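You operate a simulated robot arm through the tools that you are given. There is no shell and no other tool. Be economical: measure what you need, move in short steps, check, and stop when the job is done.

You run a simulated robot arm. Do the job below in one go: nothing can be reset, and whatever is moved stays where it is left.

Task
Finish the paperwork: shut the folder and lay the note pad on it.
Fine: brush off the crumbs, brush back; zip the pencil case; once the crumbs are gone, slide it close up to the folder. Set down upright: crumb brush. What is to be rubbed or washed off counts as gone when no trace of it is left.

It is judged by the outcome, as a careful person would: the job done as asked, and still so three seconds after it is handed in. It fails if anything else is knocked over, pushed out of place, dropped, spilled or broken.

Robot
A 6-joint arm with a two-finger parallel gripper, fixed in place. Base frame: the origin is at the foot of the arm, x ahead of it, y to its left, z up. Lengths are in m, angles in degrees, forces in N, time in s.
With the tool pointing down near the work surface it reaches from about 0.46 to 0.88 m from the base axis. Its first joint turns from -115.0 to 115.0 degrees. Payload 4.2 kg.
The tool frame sits at the grasp point between the pads (the TCP): z along the fingers, y along the line on which they close. The tips reach 0.023 m beyond it. The gripper opens to 0.094 m. The fingers are 0.038 m wide and 0.01 m thick; the gripper's body (0.054 by 0.096 m) begins 0.039 m behind the TCP.
Orientation is that of the tool frame in the base frame, as a unit quaternion [w, x, y, z]. With the fingers straight down and closing along the base's y, the tool's x points along the base's -x, its y along +y and its z along -z.

Tools
- The arm moves only by the tool send_rows. Its argument "series" is a list of rows, each a list of 7 numbers: the opening in per cent of the stroke, from 0 (shut) to 100 (fully open), then the shift along the tool's x, y, z in m, then the turn, a rotation vector about the tool's x, y, z in degrees. In form: [[grip, dx, dy, dz, ax, ay, az], ...]. A call has 1 to 12 rows; each row shifts and turns the commanded pose from where the row before left it, along the tool's axes as they then stand. A row lasts 0.2 s, in which the tool goes at most 0.05 m and 8.6 degrees; a call with a longer step from one row to the next is refused whole, and so is a gripper value outside its range. A pose out of reach is approached as far as the arm can. The call stops where the force on the tool passes 40 N (or 10 N more than at its start, if that is more) or the arm is blocked; 0.2 s more then pass. Each finger travels about 0.108 m/s and halts on what it meets, pressing with about 22 N; the grip force reading is that of the motor and also rises with nothing between the fingers. The clock runs only during rows and for 0.2 s after the last one: add rows that do not move to give the fingers time. It gives the time, the measured TCP pose, the force on the tool (base axes), the opening and the grip force at its end, in the units of the frame above (readings bear some noise), with the torque about the TCP (base axes, N m) and any sound that the robot's microphone picked up.
- Cameras (640 x 400 px; columns grow to the right, rows downward): "scene" is fixed at [0.2208, 0.6494, 1.3232]; the picture's right is [-0.92, -0.40, 0.00], its down [-0.21, 0.48, -0.85] and it looks along [0.34, -0.78, -0.53] (base axes); focal length 282 px, centre (320, 200). "wrist" rides on the gripper at [0.086, 0.016, -0.075] in the tool frame; the picture's right is [-0.18, 0.98, 0.00], its down [-0.58, -0.11, -0.81] and it looks along [-0.79, -0.15, 0.59] (tool axes); focal length 243 px, centre (320, 200). There is no depth. A picture from a camera that has moved, and an enlarged one, comes with that camera's place and axes in the base frame and with its lens.
- grab_frame(camera): a new picture of that camera. The clock stands still meanwhile.
- slide_trunk(by): slides the trunk up (or, below 0, down) by that many m; the arm rides with it, the base frame stays. It gives what a move gives, with no picture.
- inspect(camera, box): a new picture of the part [left, top, right, bottom] of that camera's present view, enlarged. The clock stands still meanwhile.
- hand_in(): hands the job in; it is judged then, once.

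Work in short steps. Places have to be worked out from the pictures, the camera data and where the tool is seen: move nearer, look again, correct. Check each grasp and each placing, and mend what went wrong. You have 120 turns and 76 pictures in all, those below and enlarged ones among them. Open the gripper and draw the arm clear of the work before you hand the job in, unless the task says otherwise; then end with one line.

The tools are called as name(argument=value, ...) on one line, values as JSON. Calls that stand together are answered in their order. send_rows: Moves the arm, as the interface text tells. Its arguments: {"type":"object","properties":{"series":{"type":"array","items":{"type":"array","items":{"type":"number"}}}},"required":["series"]} The other tools are called the same way: slide_trunk (by) slides the trunk up or down; grab_frame (camera) takes a picture; inspect (camera, box) takes an enlarged picture of a part of a camera's view; hand_in () hands the job in.

At the start:

```text
t: 0.0
tool_pos: [0.4859, 0.1282, 1.1854]
tool_rot: [0.0, 0.0, 1.0, 0.0]
contact_force: [1.6, 0.1, -0.1]
torque: [-0.03, 0.04, -0.01]
grip_width: 0.0937
finger_force: 0.2
trunk travel left (down, up): [-0.65, 0.34]
```

scene: 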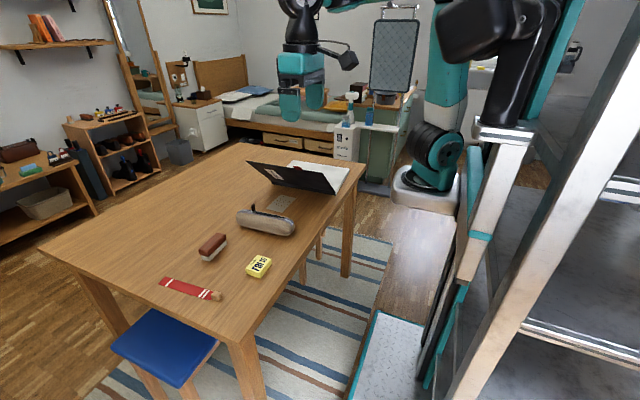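
wrist: 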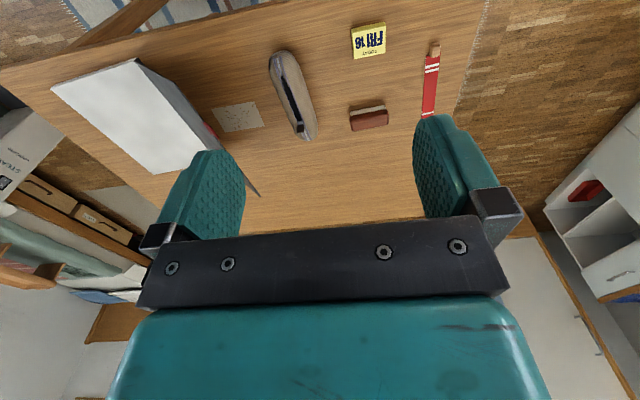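

I start with enlarged views of the table items from both cameras to identify and locate them.

inspect(camera="scene", box=[140, 140, 380, 310])

inspect(camera="wrist", box=[40, 0, 500, 220])

```text
2.35 times, centred on (260, 225) of scene
camera zoom: at [0.2208, 0.6494, 1.3232], right [-0.92, -0.4, 0.0], down [-0.21, 0.48, -0.85], along [0.34, -0.78, -0.53], focal length 664 px, centre (461, 141)
```

zoom: 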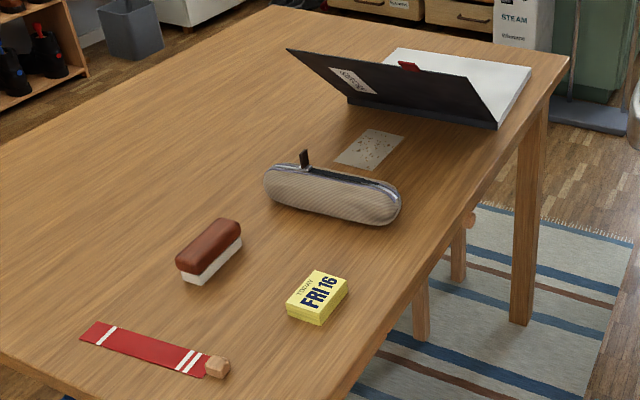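

```text
1.39 times, centred on (270, 110) of wrist
camera zoom: at [0.3984, 0.1436, 1.2598], right [0.18, 0.98, 0.0], down [0.58, -0.11, 0.81], along [0.79, -0.15, -0.59], focal length 338 px, centre (390, 325)
```

zoom: 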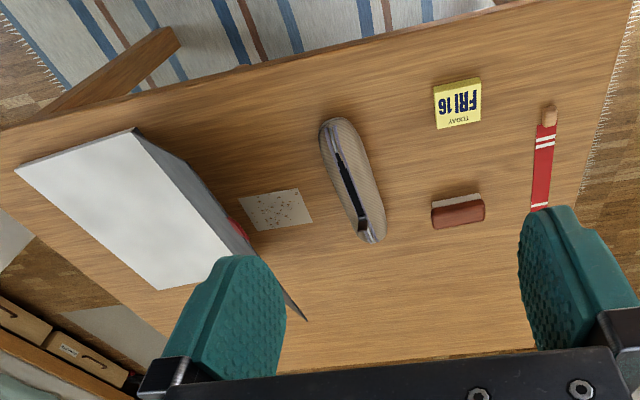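

The table top seems to be at about z 0.73, with the pad at (0.60, 0.20), brush at (0.77, 0.19), case lying along x at y 0.03, crumbs at (0.72, -0.13) and the folder beyond them. I slide the trunk down to work closer, then look again.

slide_trunk(by=-0.28)

grab_frame(camera="wrist")

grab_frame(camera="scene")

```text
t: 2.8
tool_pos: [0.4861, 0.1287, 0.9061]
tool_rot: [0.0, -0.001, 1.0, 0.0]
contact_force: [0.3, -1.0, 0.9]
torque: [0.01, -0.01, 0.01]
grip_width: 0.094
finger_force: 0.0
trunk travel left (down, up): [-0.37, 0.62]
```

```text
71 pictures are left
camera wrist: at [0.3984, 0.1436, 0.9798], right [0.18, 0.98, 0.0], down [0.58, -0.11, 0.81], along [0.79, -0.15, -0.59], focal length 243 px, centre (320, 200)
```

wrist: 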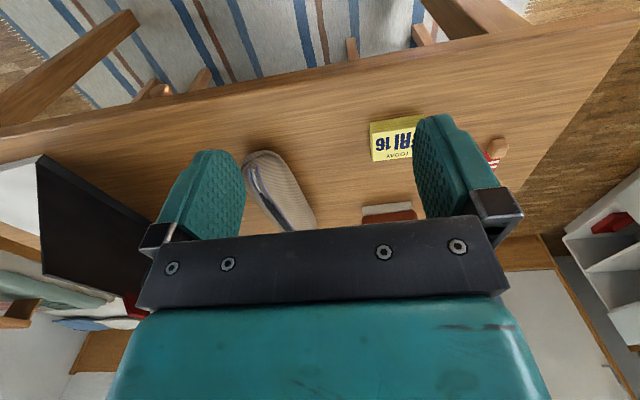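

```text
70 pictures are left
```

scene: 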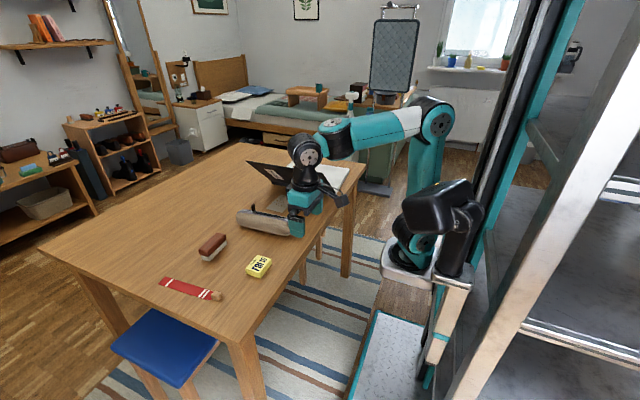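

The near hinge corner is about (0.555, -0.265) and the free edge of the cover about y -0.085, z 0.91. It leans out over the crumbs, so I close the gripper and come to just in front of that edge to push it over.

send_rows(series=[[0, -0.035, -0.02, 0, 0, 0, 0], [0, -0.035, -0.025, 0, 0, 0, 0], [0, -0.035, -0.025, 0, 0, 0, 0], [0, -0.035, -0.025, 0, 0, 0, 0], [0, -0.034, -0.025, 0, 0, 0, 0], [0, 0, 0, 0, 0, 0, 0]])

grab_frame(camera="wrist")

inspect(camera="scene", box=[180, 120, 380, 260])

```text
t: 4.2
tool_pos: [0.6598, 0.0074, 0.9068]
tool_rot: [-0.001, 0.0, 1.0, -0.001]
contact_force: [0.5, -0.5, 0.3]
torque: [0.02, -0.01, 0.0]
grip_width: 0.0
finger_force: 21.8
trunk travel left (down, up): [-0.37, 0.62]
```

```text
69 pictures are left
camera wrist: at [0.5721, 0.0228, 0.9808], right [0.18, 0.98, 0.0], down [0.58, -0.11, 0.81], along [0.79, -0.15, -0.59], focal length 243 px, centre (320, 200)
```

wrist: 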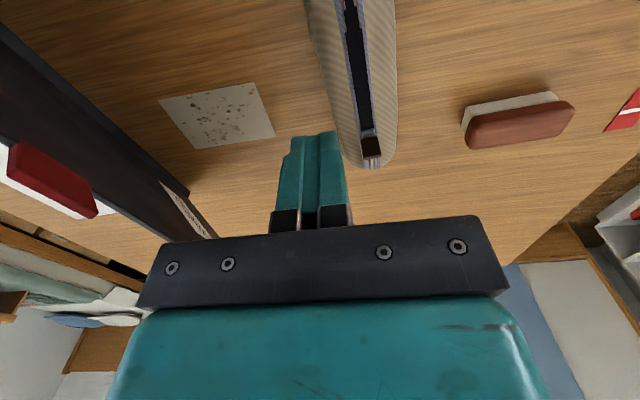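

```text
2.86 times, centred on (280, 190) of scene
camera zoom: at [0.2208, 0.6494, 1.3232], right [-0.92, -0.4, 0.0], down [-0.21, 0.48, -0.85], along [0.34, -0.78, -0.53], focal length 806 px, centre (434, 229)
```

zoom: 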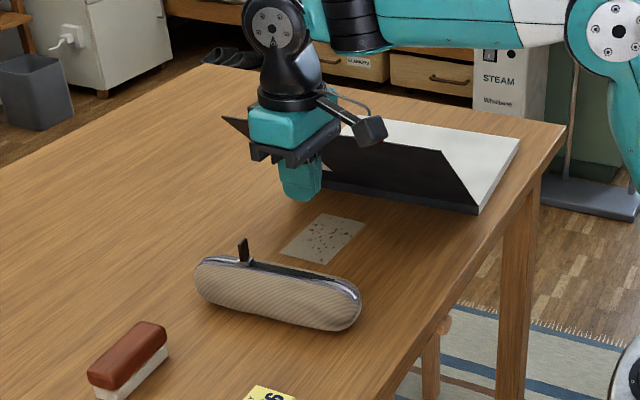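

The cover's free edge carries a red tab near x 0.62, so I push at about x 0.70, following the edge's arc up towards vertical.

send_rows(series=[[0, -0.04, -0.02, -0.005, 0, 0, 0], [0, 0, -0.04, -0.005, 0, 0, 0], [0, 0, -0.017, 0, 0, 0, 0], [0, 0, -0.023, -0.016, 0, 0, 0], [0, 0, -0.0355, -0.025, 0, 0, 0], [0, 0, -0.0395, -0.018, 0, 0, 0], [0, 0, -0.03, -0.008, 0, 0, 0]])

inspect(camera="scene", box=[180, 100, 400, 260])

```text
t: 5.8
tool_pos: [0.7015, -0.1968, 0.9819]
tool_rot: [0.0, 0.0, 1.0, 0.001]
contact_force: [0.3, -0.3, 0.2]
torque: [0.0, 0.0, 0.02]
grip_width: 0.0
finger_force: 22.0
trunk travel left (down, up): [-0.37, 0.62]
```

```text
2.50 times, centred on (290, 180) of scene
camera zoom: at [0.2208, 0.6494, 1.3232], right [-0.92, -0.4, 0.0], down [-0.21, 0.48, -0.85], along [0.34, -0.78, -0.53], focal length 706 px, centre (395, 250)
```

zoom: 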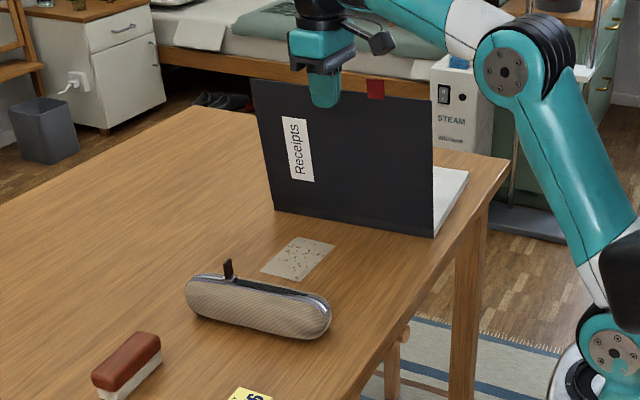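

The cover is swinging well with little force. I carry on over the top and follow it down gently.

send_rows(series=[[0, 0, -0.04, -0.007, 0, 0, 0], [0, 0, -0.043, 0, 0, 0, 0], [0, 0, -0.04, 0.006, 0, 0, 0], [0, 0, -0.035, 0.014, 0, 0, 0], [0, 0, -0.03, 0.022, 0, 0, 0], [0, 0, -0.025, 0.028, 0, 0, 0], [0, 0, -0.02, 0.03, 0, 0, 0]])

inspect(camera="scene", box=[180, 100, 400, 260])

```text
t: 7.4
tool_pos: [0.7016, -0.4321, 0.8888]
tool_rot: [0.0, 0.0, 1.0, -0.001]
contact_force: [-0.1, 0.4, 0.9]
torque: [-0.03, 0.04, 0.01]
grip_width: 0.0002
finger_force: 22.0
trunk travel left (down, up): [-0.37, 0.62]
```

```text
2.50 times, centred on (290, 180) of scene
camera zoom: at [0.2208, 0.6494, 1.3232], right [-0.92, -0.4, 0.0], down [-0.21, 0.48, -0.85], along [0.34, -0.78, -0.53], focal length 706 px, centre (395, 250)
```

zoom: 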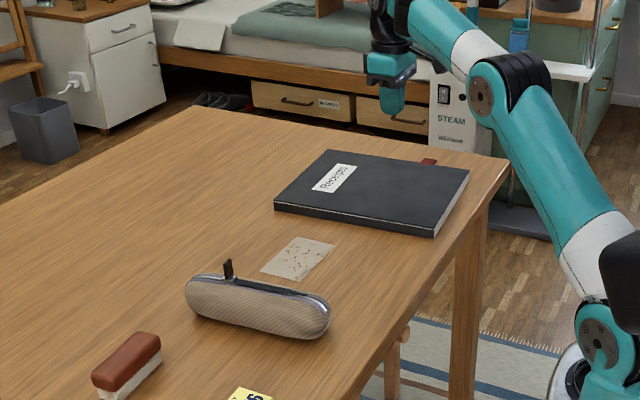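

The folder is shut. Next is the brush: I go back over the free table to the left before turning the tool.

send_rows(series=[[0, 0, 0.04, -0.02, 0, 0, 0], [0, 0, 0.05, 0, 0, 0, 0], [0, 0, 0.05, 0, 0, 0, 0], [0, 0, 0.05, 0, 0, 0, 0], [0, 0, 0.05, 0, 0, 0, 0], [0, 0, 0.05, 0, 0, 0, 0], [0, 0, 0.05, 0, 0, 0, 0], [0, 0, 0.05, 0, 0, 0, 0], [0, 0, 0.05, 0, 0, 0, 0], [0, 0, 0.05, 0, 0, 0, 0], [0, 0, 0.044, 0, 0, 0, 0], [0, 0, 0, 0, 0, 0, 0]])

send_rows(series=[[0, 0, 0, 0, 0, 0, 8.5], [0, 0, 0, 0, 0, 0, 8.5], [0, 0, 0, 0, 0, 0, 8.5], [0, 0, 0, 0, 0, 0, 8.5], [0, 0, 0, 0, 0, 0, 8.5], [0, 0, 0, 0, 0, 0, 8.5], [0, 0, 0, 0, 0, 0, 8.5], [0, 0, 0, 0, 0, 0, 8.5], [0, 0, 0, 0, 0, 0, 8.5], [0, 0, 0, 0, 0, 0, 8.5], [0, 0, 0, 0, 0, 0, 5.0], [0, 0, 0, 0, 0, 0, 0]])

grab_frame(camera="wrist")

```text
t: 10.0
tool_pos: [0.6998, 0.1053, 0.9098]
tool_rot: [0.0, 0.0, 1.0, -0.001]
contact_force: [0.5, 0.0, 0.9]
torque: [-0.02, -0.01, 0.01]
grip_width: 0.0
finger_force: 22.3
trunk travel left (down, up): [-0.37, 0.62]
```

```text
t: 12.6
tool_pos: [0.6996, 0.1043, 0.9088]
tool_rot: [0.0, 0.707, 0.707, 0.0]
contact_force: [0.6, 0.1, -0.3]
torque: [0.01, 0.02, 0.04]
grip_width: 0.0
finger_force: 22.1
trunk travel left (down, up): [-0.37, 0.62]
```

```text
65 pictures are left
camera wrist: at [0.7151, 0.1901, 0.9836], right [0.98, -0.18, 0.0], down [-0.11, -0.58, 0.81], along [-0.15, -0.79, -0.59], focal length 243 px, centre (320, 200)
```

wrist: 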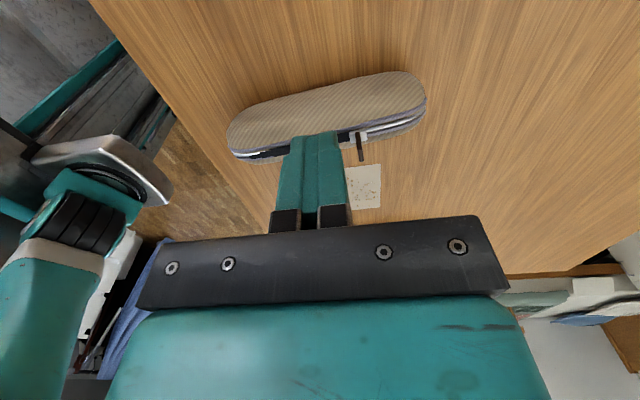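

The tool now closes along x. I move to the left of the brush so the wrist camera can see it.

send_rows(series=[[60, 0.04, 0.017, 0, 0, 0, 0], [60, 0.042, 0.017, 0, 0, 0, 0], [60, 0.042, 0.017, 0, 0, 0, 0], [60, 0.042, 0.015, 0, 0, 0, 0], [60, 0, 0, 0, 0, 0, 0]])

grab_frame(camera="wrist")

inspect(camera="scene", box=[150, 190, 310, 310])

```text
t: 13.8
tool_pos: [0.7254, 0.2273, 0.8908]
tool_rot: [0.0, 0.707, 0.708, 0.0]
contact_force: [0.3, 0.1, 0.5]
torque: [0.0, -0.03, -0.01]
grip_width: 0.0565
finger_force: 0.0
out of reach, approached as far as the arm can: row 3, 4
trunk travel left (down, up): [-0.37, 0.62]
```

```text
64 pictures are left
camera wrist: at [0.7413, 0.3148, 0.9648], right [0.98, -0.18, 0.0], down [-0.11, -0.58, 0.81], along [-0.15, -0.79, -0.59], focal length 243 px, centre (320, 200)
```

wrist: 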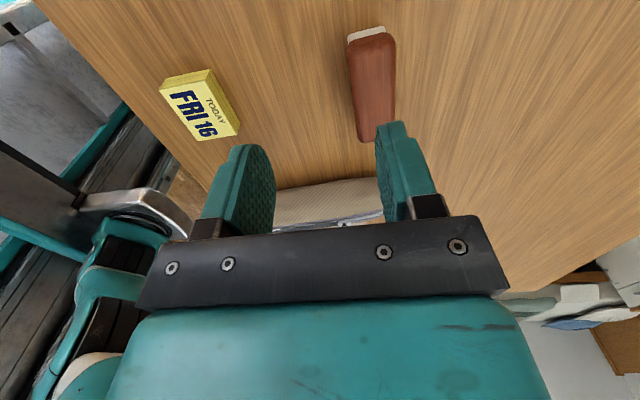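

```text
3.33 times, centred on (230, 250) of scene
camera zoom: at [0.2208, 0.6494, 1.3232], right [-0.92, -0.4, 0.0], down [-0.21, 0.48, -0.85], along [0.34, -0.78, -0.53], focal length 941 px, centre (620, 33)
```

zoom: 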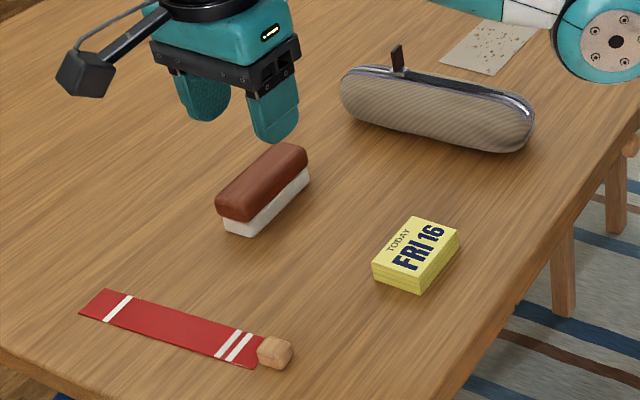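

Brush centre is about (0.765, 0.197), long axis along y. I move above it with the gripper open, staying above the handle, and check whether it is in reach.

send_rows(series=[[80, -0.015, 0.0, 0, 0, 0, 0], [80, -0.015, 0.02, 0, 0, 0, 0], [80, 0, 0.02, 0.02, 0, 0, 0], [80, 0, 0, 0.02, 0, 0, 0]])

grab_frame(camera="wrist")

```text
t: 14.8
tool_pos: [0.7582, 0.1952, 0.8462]
tool_rot: [0.001, 0.707, 0.707, 0.0]
contact_force: [-0.4, -0.4, 0.2]
torque: [0.0, -0.01, 0.0]
grip_width: 0.0751
finger_force: 0.1
out of reach, approached as far as the arm can: row 3
trunk travel left (down, up): [-0.37, 0.62]
```

```text
62 pictures are left
camera wrist: at [0.7729, 0.2795, 0.9208], right [0.98, -0.18, 0.0], down [-0.11, -0.58, 0.81], along [-0.15, -0.79, -0.59], focal length 243 px, centre (320, 200)
```

wrist: 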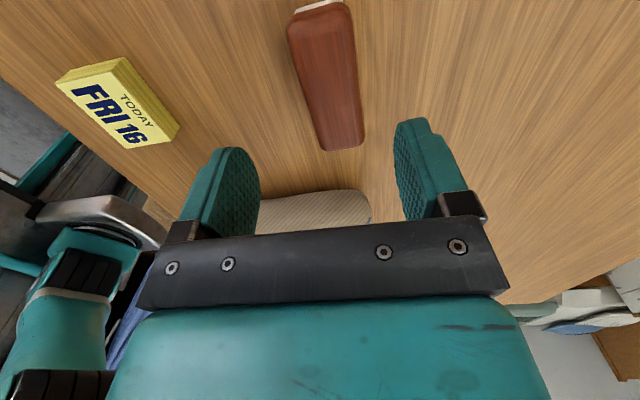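

Refined brush centre is (0.766, 0.198) with its axis along y. I centre over it and descend around the handle.

send_rows(series=[[80, 0.002, 0.008, 0.02, 0, 0, 0], [80, 0, 0, 0.03, 0, 0, 0], [80, 0, 0, 0.02, 0, 0, 0], [80, 0, 0, 0, 0, 0, 0]])

inspect(camera="scene", box=[150, 190, 310, 310])

grab_frame(camera="wrist")

```text
t: 15.8
tool_pos: [0.7653, 0.1969, 0.7766]
tool_rot: [0.0, 0.706, 0.708, 0.0]
contact_force: [-0.7, 0.6, -0.3]
torque: [0.0, -0.01, 0.02]
grip_width: 0.0751
finger_force: 0.0
trunk travel left (down, up): [-0.37, 0.62]
```

```text
3.33 times, centred on (230, 250) of scene
camera zoom: at [0.2208, 0.6494, 1.3232], right [-0.92, -0.4, 0.0], down [-0.21, 0.48, -0.85], along [0.34, -0.78, -0.53], focal length 941 px, centre (620, 33)
```

zoom: 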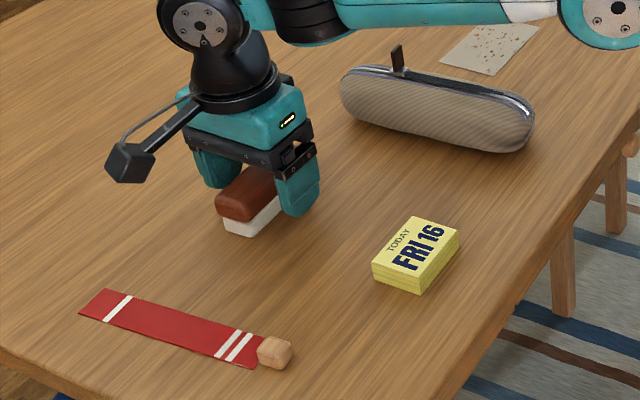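

```text
60 pictures are left
camera wrist: at [0.7809, 0.2818, 0.8513], right [0.98, -0.18, 0.0], down [-0.11, -0.58, 0.81], along [-0.15, -0.79, -0.59], focal length 243 px, centre (320, 200)
```

wrist: 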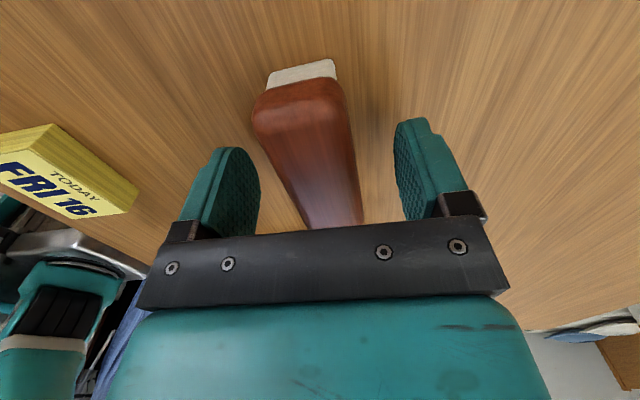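

The handle lies between the fingers with the table clear. I lower 4 mm and close on it.

send_rows(series=[[80, 0, 0, 0.004, 0, 0, 0], [40, 0, 0, 0, 0, 0, 0], [20, 0, 0, 0, 0, 0, 0], [20, 0, 0, 0, 0, 0, 0], [20, 0, 0, 0, 0, 0, 0]])

```text
t: 17.0
tool_pos: [0.7661, 0.196, 0.772]
tool_rot: [-0.001, 0.707, 0.707, -0.001]
contact_force: [0.2, -0.4, -0.2]
torque: [-0.06, -0.01, -0.04]
grip_width: 0.0355
finger_force: 22.2
trunk travel left (down, up): [-0.37, 0.62]
```

Gripped (0.0355 m); the home pose to remember is (0.766, 0.196, 0.772). I lift it and carry it over the case to above the crumbs.

send_rows(series=[[20, 0, 0, -0.035, 0, 0, 0], [20, 0, 0, -0.04, 0, 0, 0], [20, -0.02, -0.02, -0.035, 0, 0, 0], [20, -0.04, -0.02, 0, 0, 0, 0], [20, -0.045, 0, 0, 0, 0, 0], [20, -0.045, 0, 0, 0, 0, 0], [20, -0.045, 0, 0, 0, 0, 0], [20, -0.045, 0, 0, 0, 0, 0], [20, -0.045, 0, 0, 0, 0, 0], [20, -0.045, 0, 0, 0, 0, 0], [20, -0.01, 0, 0, 0, 0, 0], [20, 0, 0, 0, 0, 0, 0]])

grab_frame(camera="wrist")

inspect(camera="scene", box=[180, 120, 380, 260])

```text
t: 19.6
tool_pos: [0.726, -0.1448, 0.8836]
tool_rot: [0.0, 0.707, 0.707, 0.0]
contact_force: [-0.4, -0.1, -0.3]
torque: [0.0, -0.01, 0.01]
grip_width: 0.0355
finger_force: 22.5
trunk travel left (down, up): [-0.37, 0.62]
```

```text
59 pictures are left
camera wrist: at [0.741, -0.0585, 0.9579], right [0.98, -0.18, 0.0], down [-0.11, -0.58, 0.81], along [-0.15, -0.79, -0.59], focal length 243 px, centre (320, 200)
```

wrist: 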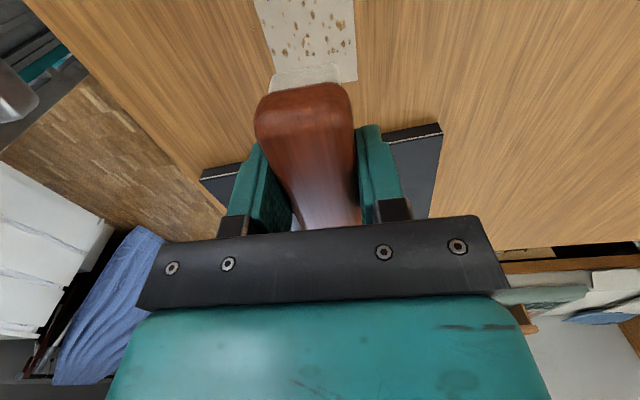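

```text
2.86 times, centred on (280, 190) of scene
camera zoom: at [0.2208, 0.6494, 1.3232], right [-0.92, -0.4, 0.0], down [-0.21, 0.48, -0.85], along [0.34, -0.78, -0.53], focal length 806 px, centre (434, 229)
```

zoom: 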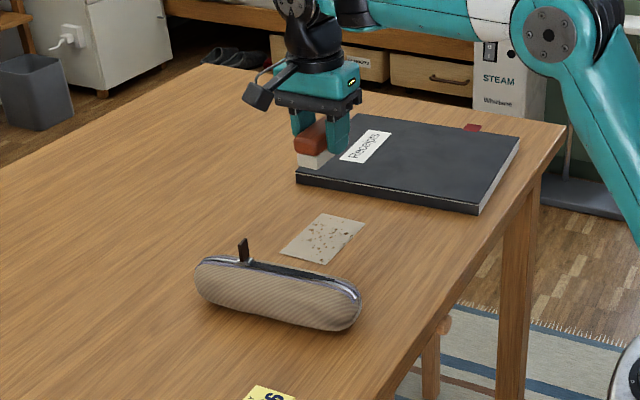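

The brush hangs above the far half of the patch. I lower it to light contact.

send_rows(series=[[20, -0.003, 0, 0.04, 0, 0, 0], [20, 0, 0.02, 0.04, 0, 0, 0], [20, 0, 0.02, 0.02, 0, 0, 0], [20, 0, 0.01, 0.008, 0, 0, 0], [20, 0, 0, 0.004, 0, 0, 0], [20, 0, 0, 0.001, 0, 0, 0]])

```text
t: 21.0
tool_pos: [0.7742, -0.1457, 0.7718]
tool_rot: [0.002, 0.706, 0.708, 0.002]
contact_force: [-0.9, 1.2, 17.5]
torque: [-0.05, 0.11, -0.02]
grip_width: 0.0357
finger_force: 22.3
trunk travel left (down, up): [-0.37, 0.62]
```

Contact at about 17 N, which is enough. I sweep along -x and back.

send_rows(series=[[20, 0, -0.025, 0, 0, 0, 0], [20, 0, -0.025, 0, 0, 0, 0], [20, 0, -0.025, 0, 0, 0, 0], [20, 0, -0.025, 0, 0, 0, 0], [20, 0, -0.025, 0, 0, 0, 0], [20, 0, 0.025, 0, 0, 0, 0], [20, 0, 0.025, 0, 0, 0, 0], [20, 0, 0.025, 0, 0, 0, 0], [20, 0, 0.025, 0, 0, 0, 0], [20, 0, 0.025, 0, 0, 0, 0]])

grab_frame(camera="wrist")

```text
t: 23.2
tool_pos: [0.7753, -0.1457, 0.7696]
tool_rot: [0.0, 0.707, 0.708, 0.0]
contact_force: [-0.5, 0.5, -0.2]
torque: [-0.01, -0.01, -0.03]
grip_width: 0.0355
finger_force: 21.9
trunk travel left (down, up): [-0.37, 0.62]
```

```text
57 pictures are left
camera wrist: at [0.7905, -0.0602, 0.845], right [0.98, -0.18, 0.0], down [-0.11, -0.58, 0.81], along [-0.15, -0.79, -0.59], focal length 243 px, centre (320, 200)
```

wrist: 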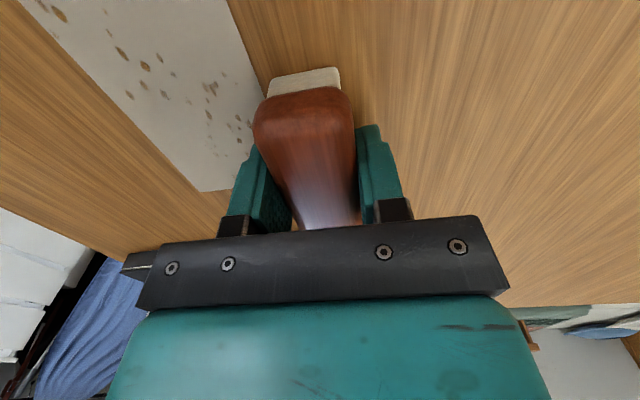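

The patch looks no cleaner and the contact has gone, so the brush may have settled in the grip. I lower in small steps until there is contact again.

send_rows(series=[[20, 0, 0, 0.001, 0, 0, 0], [20, 0, 0, 0.001, 0, 0, 0]])

inspect(camera="scene", box=[220, 150, 340, 240])

```text
t: 23.8
tool_pos: [0.7754, -0.1462, 0.7694]
tool_rot: [0.002, 0.707, 0.708, 0.002]
contact_force: [-2.5, 2.7, 10.8]
torque: [0.01, -0.11, 0.03]
grip_width: 0.0355
finger_force: 22.0
trunk travel left (down, up): [-0.37, 0.62]
```

```text
4.44 times, centred on (280, 195) of scene
camera zoom: at [0.2208, 0.6494, 1.3232], right [-0.92, -0.4, 0.0], down [-0.21, 0.48, -0.85], along [0.34, -0.78, -0.53], focal length 1254 px, centre (498, 222)
```

zoom: 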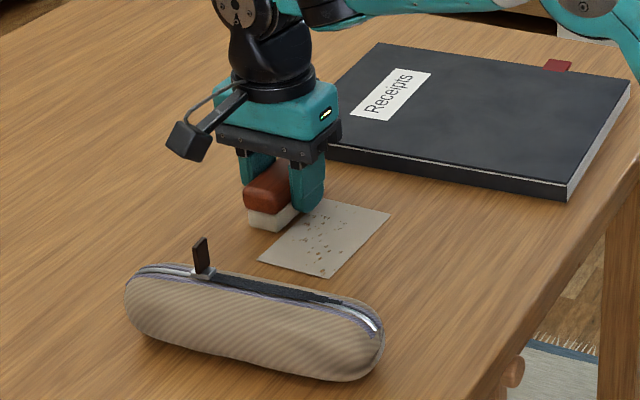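

Contact about 11 N. I sweep over the patch and stop mid-way to read the contact force.

send_rows(series=[[20, 0, -0.02, 0, 0, 0, 0], [20, 0, -0.02, 0, 0, 0, 0], [20, 0, -0.02, 0, 0, 0, 0]])

send_rows(series=[[20, 0, -0.02, 0.0005, 0, 0, 0], [20, 0, -0.02, 0, 0, 0, 0], [20, 0, -0.02, 0, 0, 0, 0]])

grab_frame(camera="wrist")

```text
t: 24.6
tool_pos: [0.7166, -0.1467, 0.7689]
tool_rot: [0.002, 0.708, 0.707, 0.002]
contact_force: [11.5, -0.2, 21.0]
torque: [0.06, -0.34, -0.03]
grip_width: 0.0356
finger_force: 22.3
trunk travel left (down, up): [-0.37, 0.62]
```

```text
t: 25.4
tool_pos: [0.6565, -0.1461, 0.7695]
tool_rot: [0.002, 0.707, 0.707, 0.004]
contact_force: [14.7, 0.9, 32.4]
torque: [0.15, -0.36, -0.03]
grip_width: 0.0355
finger_force: 22.1
trunk travel left (down, up): [-0.37, 0.62]
```

```text
55 pictures are left
camera wrist: at [0.6715, -0.0612, 0.8441], right [0.98, -0.18, 0.01], down [-0.11, -0.58, 0.81], along [-0.14, -0.79, -0.59], focal length 243 px, centre (320, 200)
```

wrist: 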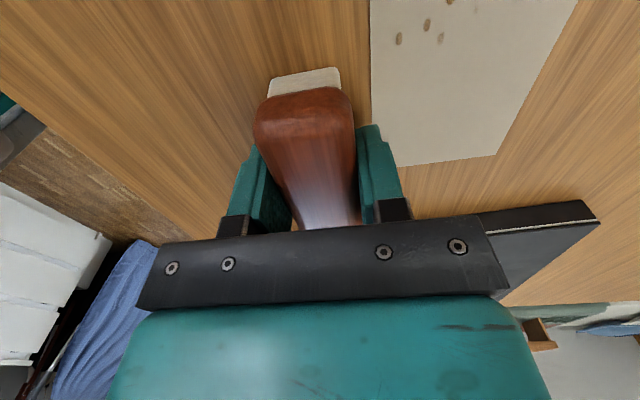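

That pass cleared the crumbs under the brush. I ease off slightly, shift 45 mm left (+y), and sweep the other half.

send_rows(series=[[20, 0, 0, -0.0007, 0, 0, 0], [20, 0.023, 0, 0, 0, 0, 0], [20, 0.023, 0, 0, 0, 0, 0]])

send_rows(series=[[20, 0, 0.02, 0, 0, 0, 0], [20, 0, 0.02, 0, 0, 0, 0], [20, 0, 0.02, 0, 0, 0, 0], [20, 0, 0.02, 0, 0, 0, 0], [20, 0, 0.02, 0, 0, 0, 0], [20, 0, 0.02, 0, 0, 0, 0]])

grab_frame(camera="wrist")

inspect(camera="scene", box=[220, 150, 340, 240])

```text
t: 26.2
tool_pos: [0.6545, -0.1012, 0.769]
tool_rot: [0.0, 0.707, 0.707, 0.001]
contact_force: [-1.5, -17.6, 34.3]
torque: [-0.32, -0.32, -0.04]
grip_width: 0.0357
finger_force: 22.0
trunk travel left (down, up): [-0.37, 0.62]
```

```text
t: 27.6
tool_pos: [0.7754, -0.1013, 0.7685]
tool_rot: [-0.001, 0.707, 0.707, 0.0]
contact_force: [1.4, -0.1, -0.4]
torque: [0.0, 0.0, 0.0]
grip_width: 0.0359
finger_force: 21.7
trunk travel left (down, up): [-0.37, 0.62]
```

```text
54 pictures are left
camera wrist: at [0.7905, -0.0153, 0.8429], right [0.98, -0.18, 0.0], down [-0.11, -0.58, 0.81], along [-0.15, -0.79, -0.59], focal length 243 px, centre (320, 200)
```

wrist: 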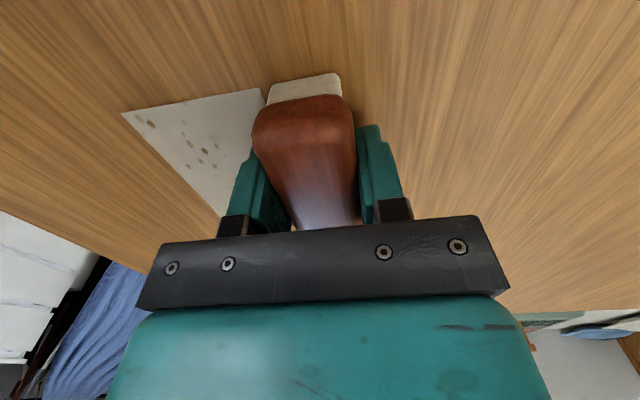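

```text
4.44 times, centred on (280, 195) of scene
camera zoom: at [0.2208, 0.6494, 1.3232], right [-0.92, -0.4, 0.0], down [-0.21, 0.48, -0.85], along [0.34, -0.78, -0.53], focal length 1254 px, centre (498, 222)
```

zoom: 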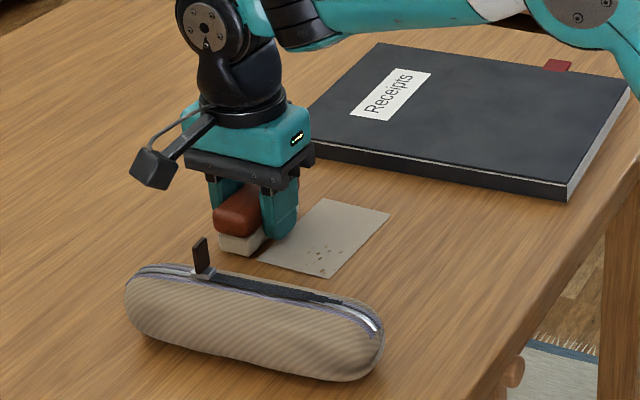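

The crumbs on the near half remain because contact was lost on that sweep. I lower 1.5 mm to contact again and sweep back in -x.

send_rows(series=[[20, 0, 0, 0.001, 0, 0, 0], [20, 0, 0, 0.0007, 0, 0, 0]])

send_rows(series=[[20, 0, -0.02, 0, 0, 0, 0], [20, 0, -0.02, 0, 0, 0, 0], [20, 0, -0.02, 0, 0, 0, 0], [20, 0, -0.02, 0, 0, 0, 0], [20, 0, -0.02, 0, 0, 0, 0], [20, 0, -0.02, 0, 0, 0, 0]])

grab_frame(camera="wrist")

```text
t: 28.2
tool_pos: [0.7753, -0.1009, 0.766]
tool_rot: [0.0, 0.707, 0.708, 0.001]
contact_force: [-0.5, -0.4, -1.1]
torque: [0.04, 0.0, 0.0]
grip_width: 0.0356
finger_force: 22.2
trunk travel left (down, up): [-0.37, 0.62]
```

```text
t: 29.6
tool_pos: [0.6539, -0.1005, 0.767]
tool_rot: [0.0, 0.707, 0.707, 0.0]
contact_force: [0.6, 0.1, 3.3]
torque: [0.16, -0.03, -0.01]
grip_width: 0.0359
finger_force: 22.4
trunk travel left (down, up): [-0.37, 0.62]
```

```text
52 pictures are left
camera wrist: at [0.6698, -0.0147, 0.841], right [0.98, -0.18, 0.0], down [-0.11, -0.58, 0.81], along [-0.15, -0.79, -0.59], focal length 243 px, centre (320, 200)
```

wrist: 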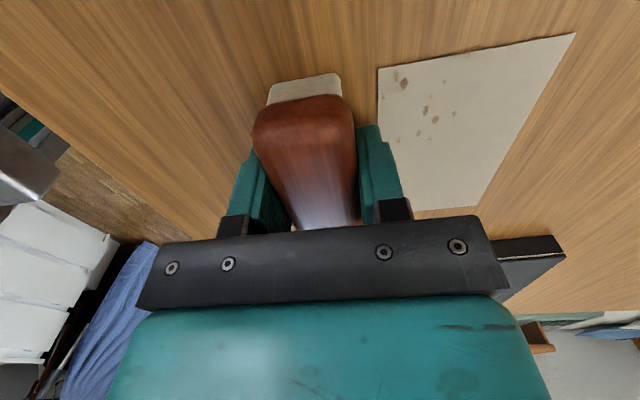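

A few crumbs remain around (0.70, -0.09). I lower again here and sweep +x while letting the tool down slightly as it goes.

send_rows(series=[[20, 0, 0, 0.001, 0, 0, 0], [20, 0, 0, 0.0007, 0, 0, 0]])

send_rows(series=[[20, 0, 0.02, 0.0004, 0, 0, 0], [20, 0, 0.02, 0.0004, 0, 0, 0], [20, 0, 0.015, 0.0004, 0, 0, 0], [20, 0, 0.015, 0.0004, 0, 0, 0]])

send_rows(series=[[20, 0, 0.015, 0.0004, 0, 0, 0], [20, 0, 0.02, 0.0004, 0, 0, 0], [20, 0, 0.015, 0.0004, 0, 0, 0]])

grab_frame(camera="wrist")

```text
t: 30.2
tool_pos: [0.6552, -0.1003, 0.767]
tool_rot: [0.0, 0.707, 0.708, 0.001]
contact_force: [-4.5, 0.9, 15.7]
torque: [0.2, 0.13, 0.04]
grip_width: 0.0355
finger_force: 22.3
trunk travel left (down, up): [-0.37, 0.62]
```

```text
t: 31.2
tool_pos: [0.7246, -0.0998, 0.7642]
tool_rot: [0.0, 0.707, 0.707, -0.001]
contact_force: [-8.5, -0.2, 14.7]
torque: [0.01, 0.11, 0.03]
grip_width: 0.0356
finger_force: 22.2
trunk travel left (down, up): [-0.37, 0.62]
```

```text
t: 32.0
tool_pos: [0.7743, -0.1001, 0.7634]
tool_rot: [0.0, 0.707, 0.707, 0.0]
contact_force: [-11.5, -0.3, 19.5]
torque: [0.01, 0.5, 0.01]
grip_width: 0.0359
finger_force: 21.9
trunk travel left (down, up): [-0.37, 0.62]
```

```text
51 pictures are left
camera wrist: at [0.7895, -0.0145, 0.8375], right [0.98, -0.18, 0.0], down [-0.11, -0.58, 0.81], along [-0.15, -0.79, -0.59], focal length 243 px, centre (320, 200)
```

wrist: 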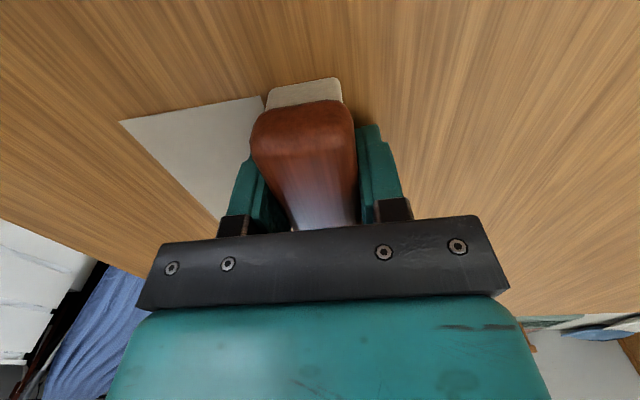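

No crumbs visible in this view. I lift straight up and inspect the whole patch.

send_rows(series=[[20, 0, 0, -0.04, 0, 0, 0], [20, 0.04, 0, -0.045, 0, 0, 0], [20, 0.045, 0, -0.04, 0, 0, 0], [20, 0.045, 0, 0, 0, 0, 0], [20, 0.03, -0.02, 0, 0, 0, 0]])

inspect(camera="scene", box=[220, 150, 340, 240])

grab_frame(camera="wrist")

```text
refused: row 2 steps farther than a row can; nothing moved
```

```text
4.44 times, centred on (280, 195) of scene
camera zoom: at [0.2208, 0.6494, 1.3232], right [-0.92, -0.4, 0.0], down [-0.21, 0.48, -0.85], along [0.34, -0.78, -0.53], focal length 1254 px, centre (498, 222)
```

zoom: 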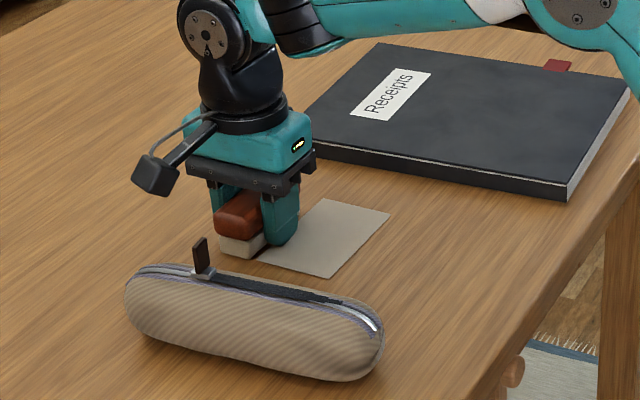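

```text
49 pictures are left
camera wrist: at [0.7895, -0.0145, 0.8375], right [0.98, -0.18, 0.0], down [-0.11, -0.58, 0.81], along [-0.15, -0.79, -0.59], focal length 243 px, centre (320, 200)
```

wrist: 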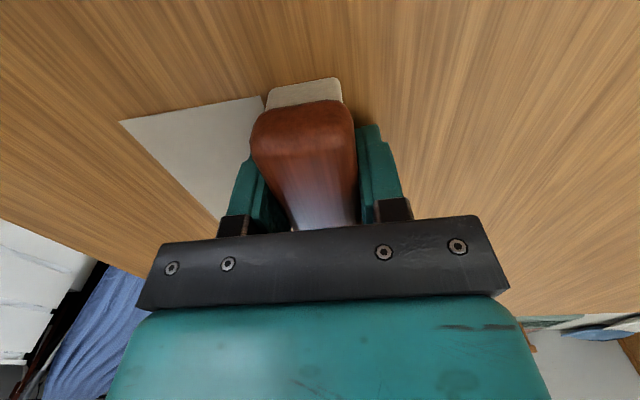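

The move was refused for too long a step; the patch already looks clean outside the brush. I redo the lift in smaller steps and inspect it all.

send_rows(series=[[20, 0, 0, -0.04, 0, 0, 0], [20, 0, 0, -0.045, 0, 0, 0], [20, 0.02, 0, -0.035, 0, 0, 0], [20, 0.045, -0.01, 0, 0, 0, 0], [20, 0.03, -0.02, 0, 0, 0, 0]])

inspect(camera="scene", box=[240, 170, 320, 230])

inspect(camera="wrist", box=[160, 0, 480, 240])

```text
t: 33.2
tool_pos: [0.7445, -0.0058, 0.8825]
tool_rot: [0.0, 0.707, 0.707, 0.0]
contact_force: [0.9, -0.4, -0.8]
torque: [0.01, -0.04, 0.05]
grip_width: 0.0352
finger_force: 22.0
trunk travel left (down, up): [-0.37, 0.62]
```

```text
6.67 times, centred on (280, 200) of scene
camera zoom: at [0.2208, 0.6494, 1.3232], right [-0.92, -0.4, 0.0], down [-0.21, 0.48, -0.85], along [0.34, -0.78, -0.53], focal length 1881 px, centre (587, 200)
```

zoom: 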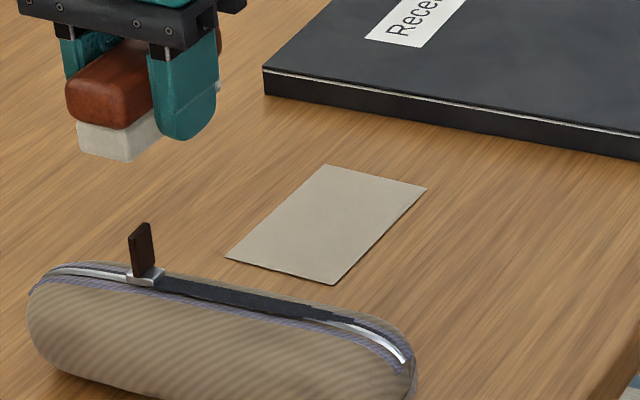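

```text
1.67 times, centred on (320, 120) of wrist
camera zoom: at [0.7602, 0.0806, 0.9568], right [0.98, -0.18, 0.0], down [-0.11, -0.58, 0.81], along [-0.15, -0.79, -0.59], focal length 404 px, centre (320, 333)
```

zoom: 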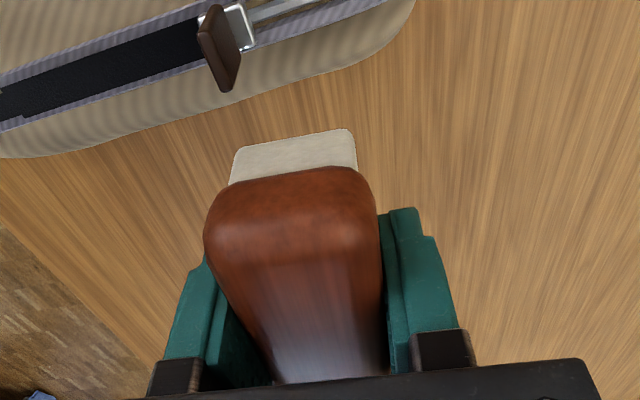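

All crumbs are gone; only a plain card is left. I carry the brush back above its place.

send_rows(series=[[20, 0.04, 0, 0, 0, 0, 0], [20, 0.045, 0, 0, 0, 0, 0], [20, 0.045, 0, 0, 0, 0, 0], [20, 0.045, 0, 0, 0, 0, 0], [20, 0.027, 0, 0.02, 0, 0, 0], [20, 0, 0.01, 0.03, 0, 0, 0], [20, 0, 0.0115, 0.03, 0, 0, 0], [20, 0, 0, 0.02, 0, 0, 0], [20, 0, 0, 0, 0, 0, 0]])

```text
t: 35.2
tool_pos: [0.7666, 0.1959, 0.7805]
tool_rot: [0.0, 0.707, 0.707, -0.001]
contact_force: [-0.5, -0.4, -2.0]
torque: [0.03, 0.02, -0.02]
grip_width: 0.0353
finger_force: 21.9
trunk travel left (down, up): [-0.37, 0.62]
```

I lower in small steps until the bristles touch the table.

send_rows(series=[[20, 0, 0, 0.006, 0, 0, 0], [20, 0, 0, 0.004, 0, 0, 0], [20, 0, 0, 0.002, 0, 0, 0]])

send_rows(series=[[20, 0, 0, 0.001, 0, 0, 0], [20, 0, 0, 0.001, 0, 0, 0]])

send_rows(series=[[20, 0, 0, 0.001, 0, 0, 0], [20, 0, 0, 0.001, 0, 0, 0]])

```text
t: 36.0
tool_pos: [0.7656, 0.1964, 0.7696]
tool_rot: [0.0, 0.707, 0.707, 0.001]
contact_force: [0.1, -0.1, 0.0]
torque: [0.01, 0.01, 0.0]
grip_width: 0.0354
finger_force: 21.8
trunk travel left (down, up): [-0.37, 0.62]
```

```text
t: 36.6
tool_pos: [0.7659, 0.1966, 0.7691]
tool_rot: [0.001, 0.707, 0.707, 0.0]
contact_force: [-0.2, 0.2, 0.4]
torque: [-0.03, -0.02, -0.01]
grip_width: 0.036
finger_force: 21.8
trunk travel left (down, up): [-0.37, 0.62]
```

```text
t: 37.2
tool_pos: [0.7671, 0.1963, 0.7654]
tool_rot: [-0.001, 0.707, 0.707, 0.0]
contact_force: [-0.4, -0.2, -0.3]
torque: [-0.01, 0.04, 0.02]
grip_width: 0.0355
finger_force: 22.1
trunk travel left (down, up): [-0.37, 0.62]
```

No contact yet at 0.765, so I continue in 1 mm steps.

send_rows(series=[[20, 0, 0, 0.001, 0, 0, 0], [20, 0, 0, 0.001, 0, 0, 0]])

inspect(camera="scene", box=[170, 200, 270, 275])

```text
t: 37.8
tool_pos: [0.7666, 0.1974, 0.7642]
tool_rot: [0.0, 0.707, 0.708, 0.0]
contact_force: [0.5, 0.0, -0.1]
torque: [0.03, -0.01, 0.02]
grip_width: 0.0355
finger_force: 22.0
trunk travel left (down, up): [-0.37, 0.62]
```

```text
5.33 times, centred on (220, 238) of scene
camera zoom: at [0.2208, 0.6494, 1.3232], right [-0.92, -0.4, 0.0], down [-0.21, 0.48, -0.85], along [0.34, -0.78, -0.53], focal length 1505 px, centre (853, 0)
```

zoom: 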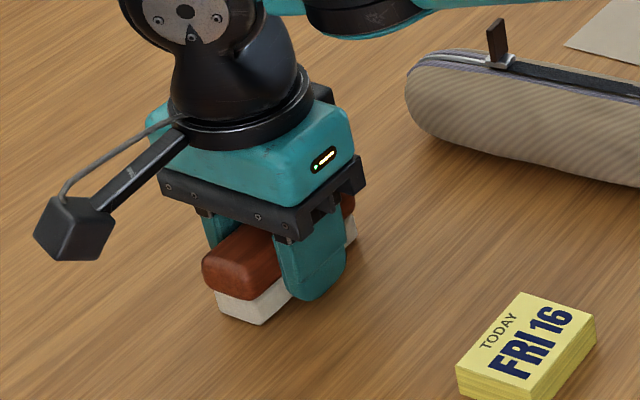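

The bristles are within a millimetre or two of the table. I go on until contact shows.

send_rows(series=[[20, 0, 0, 0.001, 0, 0, 0], [20, 0, 0, 0.0007, 0, 0, 0]])

send_rows(series=[[20, 0, 0, 0.0005, 0, 0, 0], [20, 0, 0, 0.0005, 0, 0, 0]])

```text
t: 38.4
tool_pos: [0.7673, 0.1966, 0.7633]
tool_rot: [0.0, 0.707, 0.708, 0.001]
contact_force: [0.7, 1.3, 4.7]
torque: [-0.08, 0.11, 0.04]
grip_width: 0.0357
finger_force: 21.9
trunk travel left (down, up): [-0.37, 0.62]
```

```text
t: 39.0
tool_pos: [0.7671, 0.1967, 0.7638]
tool_rot: [0.001, 0.707, 0.707, 0.002]
contact_force: [2.9, 0.0, 14.7]
torque: [-0.3, 0.28, 0.08]
grip_width: 0.0356
finger_force: 22.5
trunk travel left (down, up): [-0.37, 0.62]
```

The brush is resting on the table. I ease off, open, and lift clear.

send_rows(series=[[20, 0, 0, -0.001, 0, 0, 0], [60, 0, 0, 0, 0, 0, 0], [75, 0, 0, 0, 0, 0, 0], [75, 0, 0, -0.02, 0, 0, 0], [75, 0, 0, -0.04, 0, 0, 0], [75, -0.02, -0.01, -0.02, 0, 0, 0], [75, -0.03, -0.03, -0.02, 0, 0, 0], [75, 0, -0.03, 0, 0, 0, 0]])

inspect(camera="scene", box=[150, 170, 310, 290])

grab_frame(camera="wrist")

```text
t: 40.8
tool_pos: [0.6975, 0.1468, 0.8624]
tool_rot: [0.0, 0.707, 0.708, 0.0]
contact_force: [0.3, -0.6, 0.0]
torque: [0.04, 0.04, 0.01]
grip_width: 0.0705
finger_force: 0.0
trunk travel left (down, up): [-0.37, 0.62]
```

```text
3.33 times, centred on (230, 230) of scene
camera zoom: at [0.2208, 0.6494, 1.3232], right [-0.92, -0.4, 0.0], down [-0.21, 0.48, -0.85], along [0.34, -0.78, -0.53], focal length 941 px, centre (620, 100)
```

zoom: 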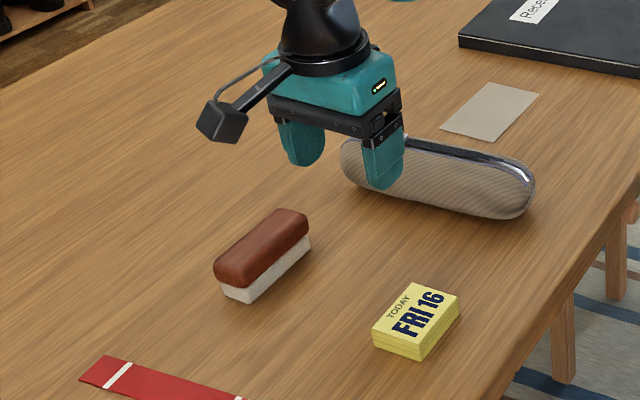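

```text
44 pictures are left
camera wrist: at [0.7121, 0.232, 0.9372], right [0.98, -0.18, 0.0], down [-0.11, -0.58, 0.81], along [-0.15, -0.79, -0.59], focal length 243 px, centre (320, 200)
```

wrist: 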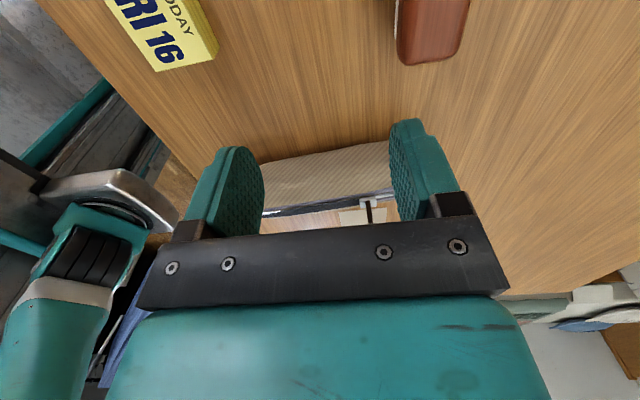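

The brush is back, upright. For the zip I move over the case to look closely at the pull tab.

send_rows(series=[[75, -0.04, 0.015, 0, 0, 0, 0], [75, -0.04, 0.02, 0, 0, 0, 0], [75, -0.037, 0.012, 0, 0, 0, 0], [75, 0, 0, 0, 0, 0, 0]])

inspect(camera="wrist", box=[160, 0, 480, 200])

inspect(camera="scene", box=[220, 190, 320, 250])

```text
t: 41.8
tool_pos: [0.7448, 0.0298, 0.8633]
tool_rot: [0.0, 0.706, 0.708, 0.0]
contact_force: [-0.6, 0.0, 0.7]
torque: [0.0, -0.03, 0.0]
grip_width: 0.0702
finger_force: 0.0
trunk travel left (down, up): [-0.37, 0.62]
```

```text
2.00 times, centred on (320, 100) of wrist
camera zoom: at [0.7598, 0.1152, 0.9373], right [0.98, -0.18, 0.0], down [-0.11, -0.58, 0.81], along [-0.15, -0.79, -0.59], focal length 485 px, centre (320, 400)
```

zoom: 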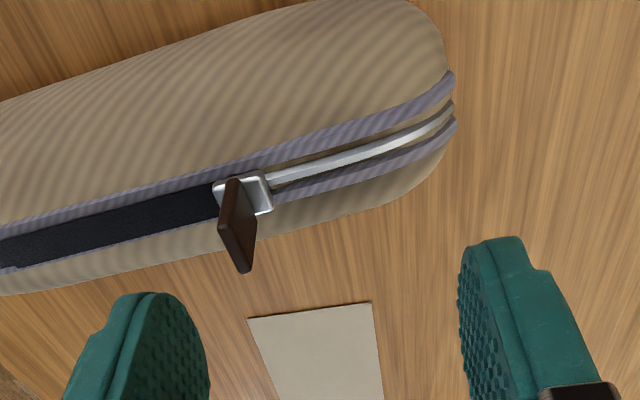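

```text
6.40 times, centred on (270, 220) of scene
camera zoom: at [0.2208, 0.6494, 1.3232], right [-0.92, -0.4, 0.0], down [-0.21, 0.48, -0.85], along [0.34, -0.78, -0.53], focal length 1806 px, centre (640, 72)
```

zoom: 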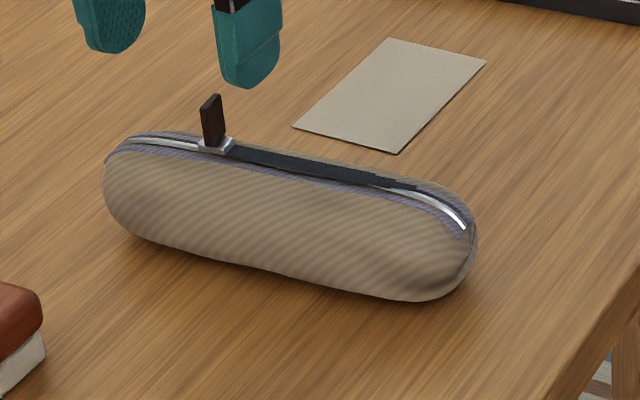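

The tab is a small upright plate at about (0.722, 0.038), z 0.80–0.833, and the zip's open part runs towards -x, roughly 8–10° off the axis. I centre over the tab, descend and pinch it.

send_rows(series=[[50, 0.008, -0.023, 0, 0, 0, 0], [50, 0, 0, 0, 0, 0, 0], [50, 0, 0, 0.016, 0, 0, 0], [50, 0, 0, 0.015, 0, 0, 0]])

inspect(camera="wrist", box=[160, 40, 480, 240])

inspect(camera="scene", box=[220, 190, 320, 250])

```text
t: 42.8
tool_pos: [0.7213, 0.0374, 0.8314]
tool_rot: [0.001, 0.707, 0.707, 0.0]
contact_force: [0.0, 0.0, 0.7]
torque: [0.01, 0.02, 0.02]
grip_width: 0.047
finger_force: 0.1
trunk travel left (down, up): [-0.37, 0.62]
```

```text
2.00 times, centred on (320, 140) of wrist
camera zoom: at [0.7359, 0.1234, 0.9062], right [0.98, -0.18, 0.0], down [-0.11, -0.58, 0.81], along [-0.15, -0.79, -0.59], focal length 485 px, centre (320, 320)
```

zoom: 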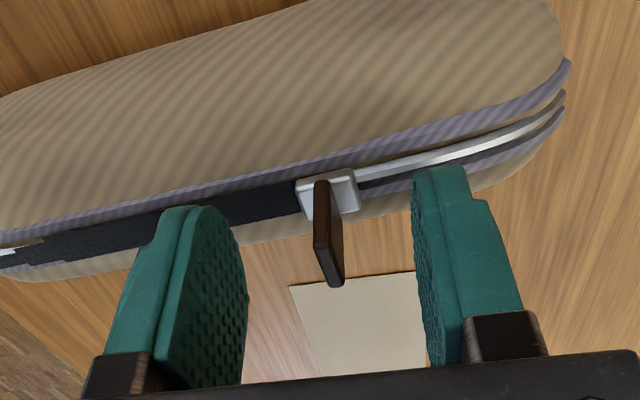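

```text
6.40 times, centred on (270, 220) of scene
camera zoom: at [0.2208, 0.6494, 1.3232], right [-0.92, -0.4, 0.0], down [-0.21, 0.48, -0.85], along [0.34, -0.78, -0.53], focal length 1806 px, centre (640, 72)
```

zoom: 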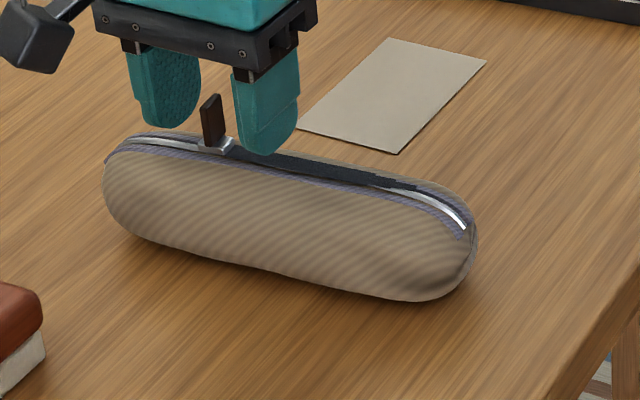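

The tab is between the fingers. I close on it.

send_rows(series=[[20, 0, 0, 0, 0, 0, 0], [0, 0, 0, 0, 0, 0, 0], [0, 0, 0, 0, 0, 0, 0], [0, 0, 0, 0, 0, 0, 0]])

```text
t: 43.8
tool_pos: [0.7211, 0.0381, 0.8326]
tool_rot: [0.001, 0.707, 0.707, 0.0]
contact_force: [0.3, 0.4, 0.3]
torque: [-0.02, 0.0, 0.11]
grip_width: 0.0036
finger_force: 21.9
trunk travel left (down, up): [-0.37, 0.62]
```

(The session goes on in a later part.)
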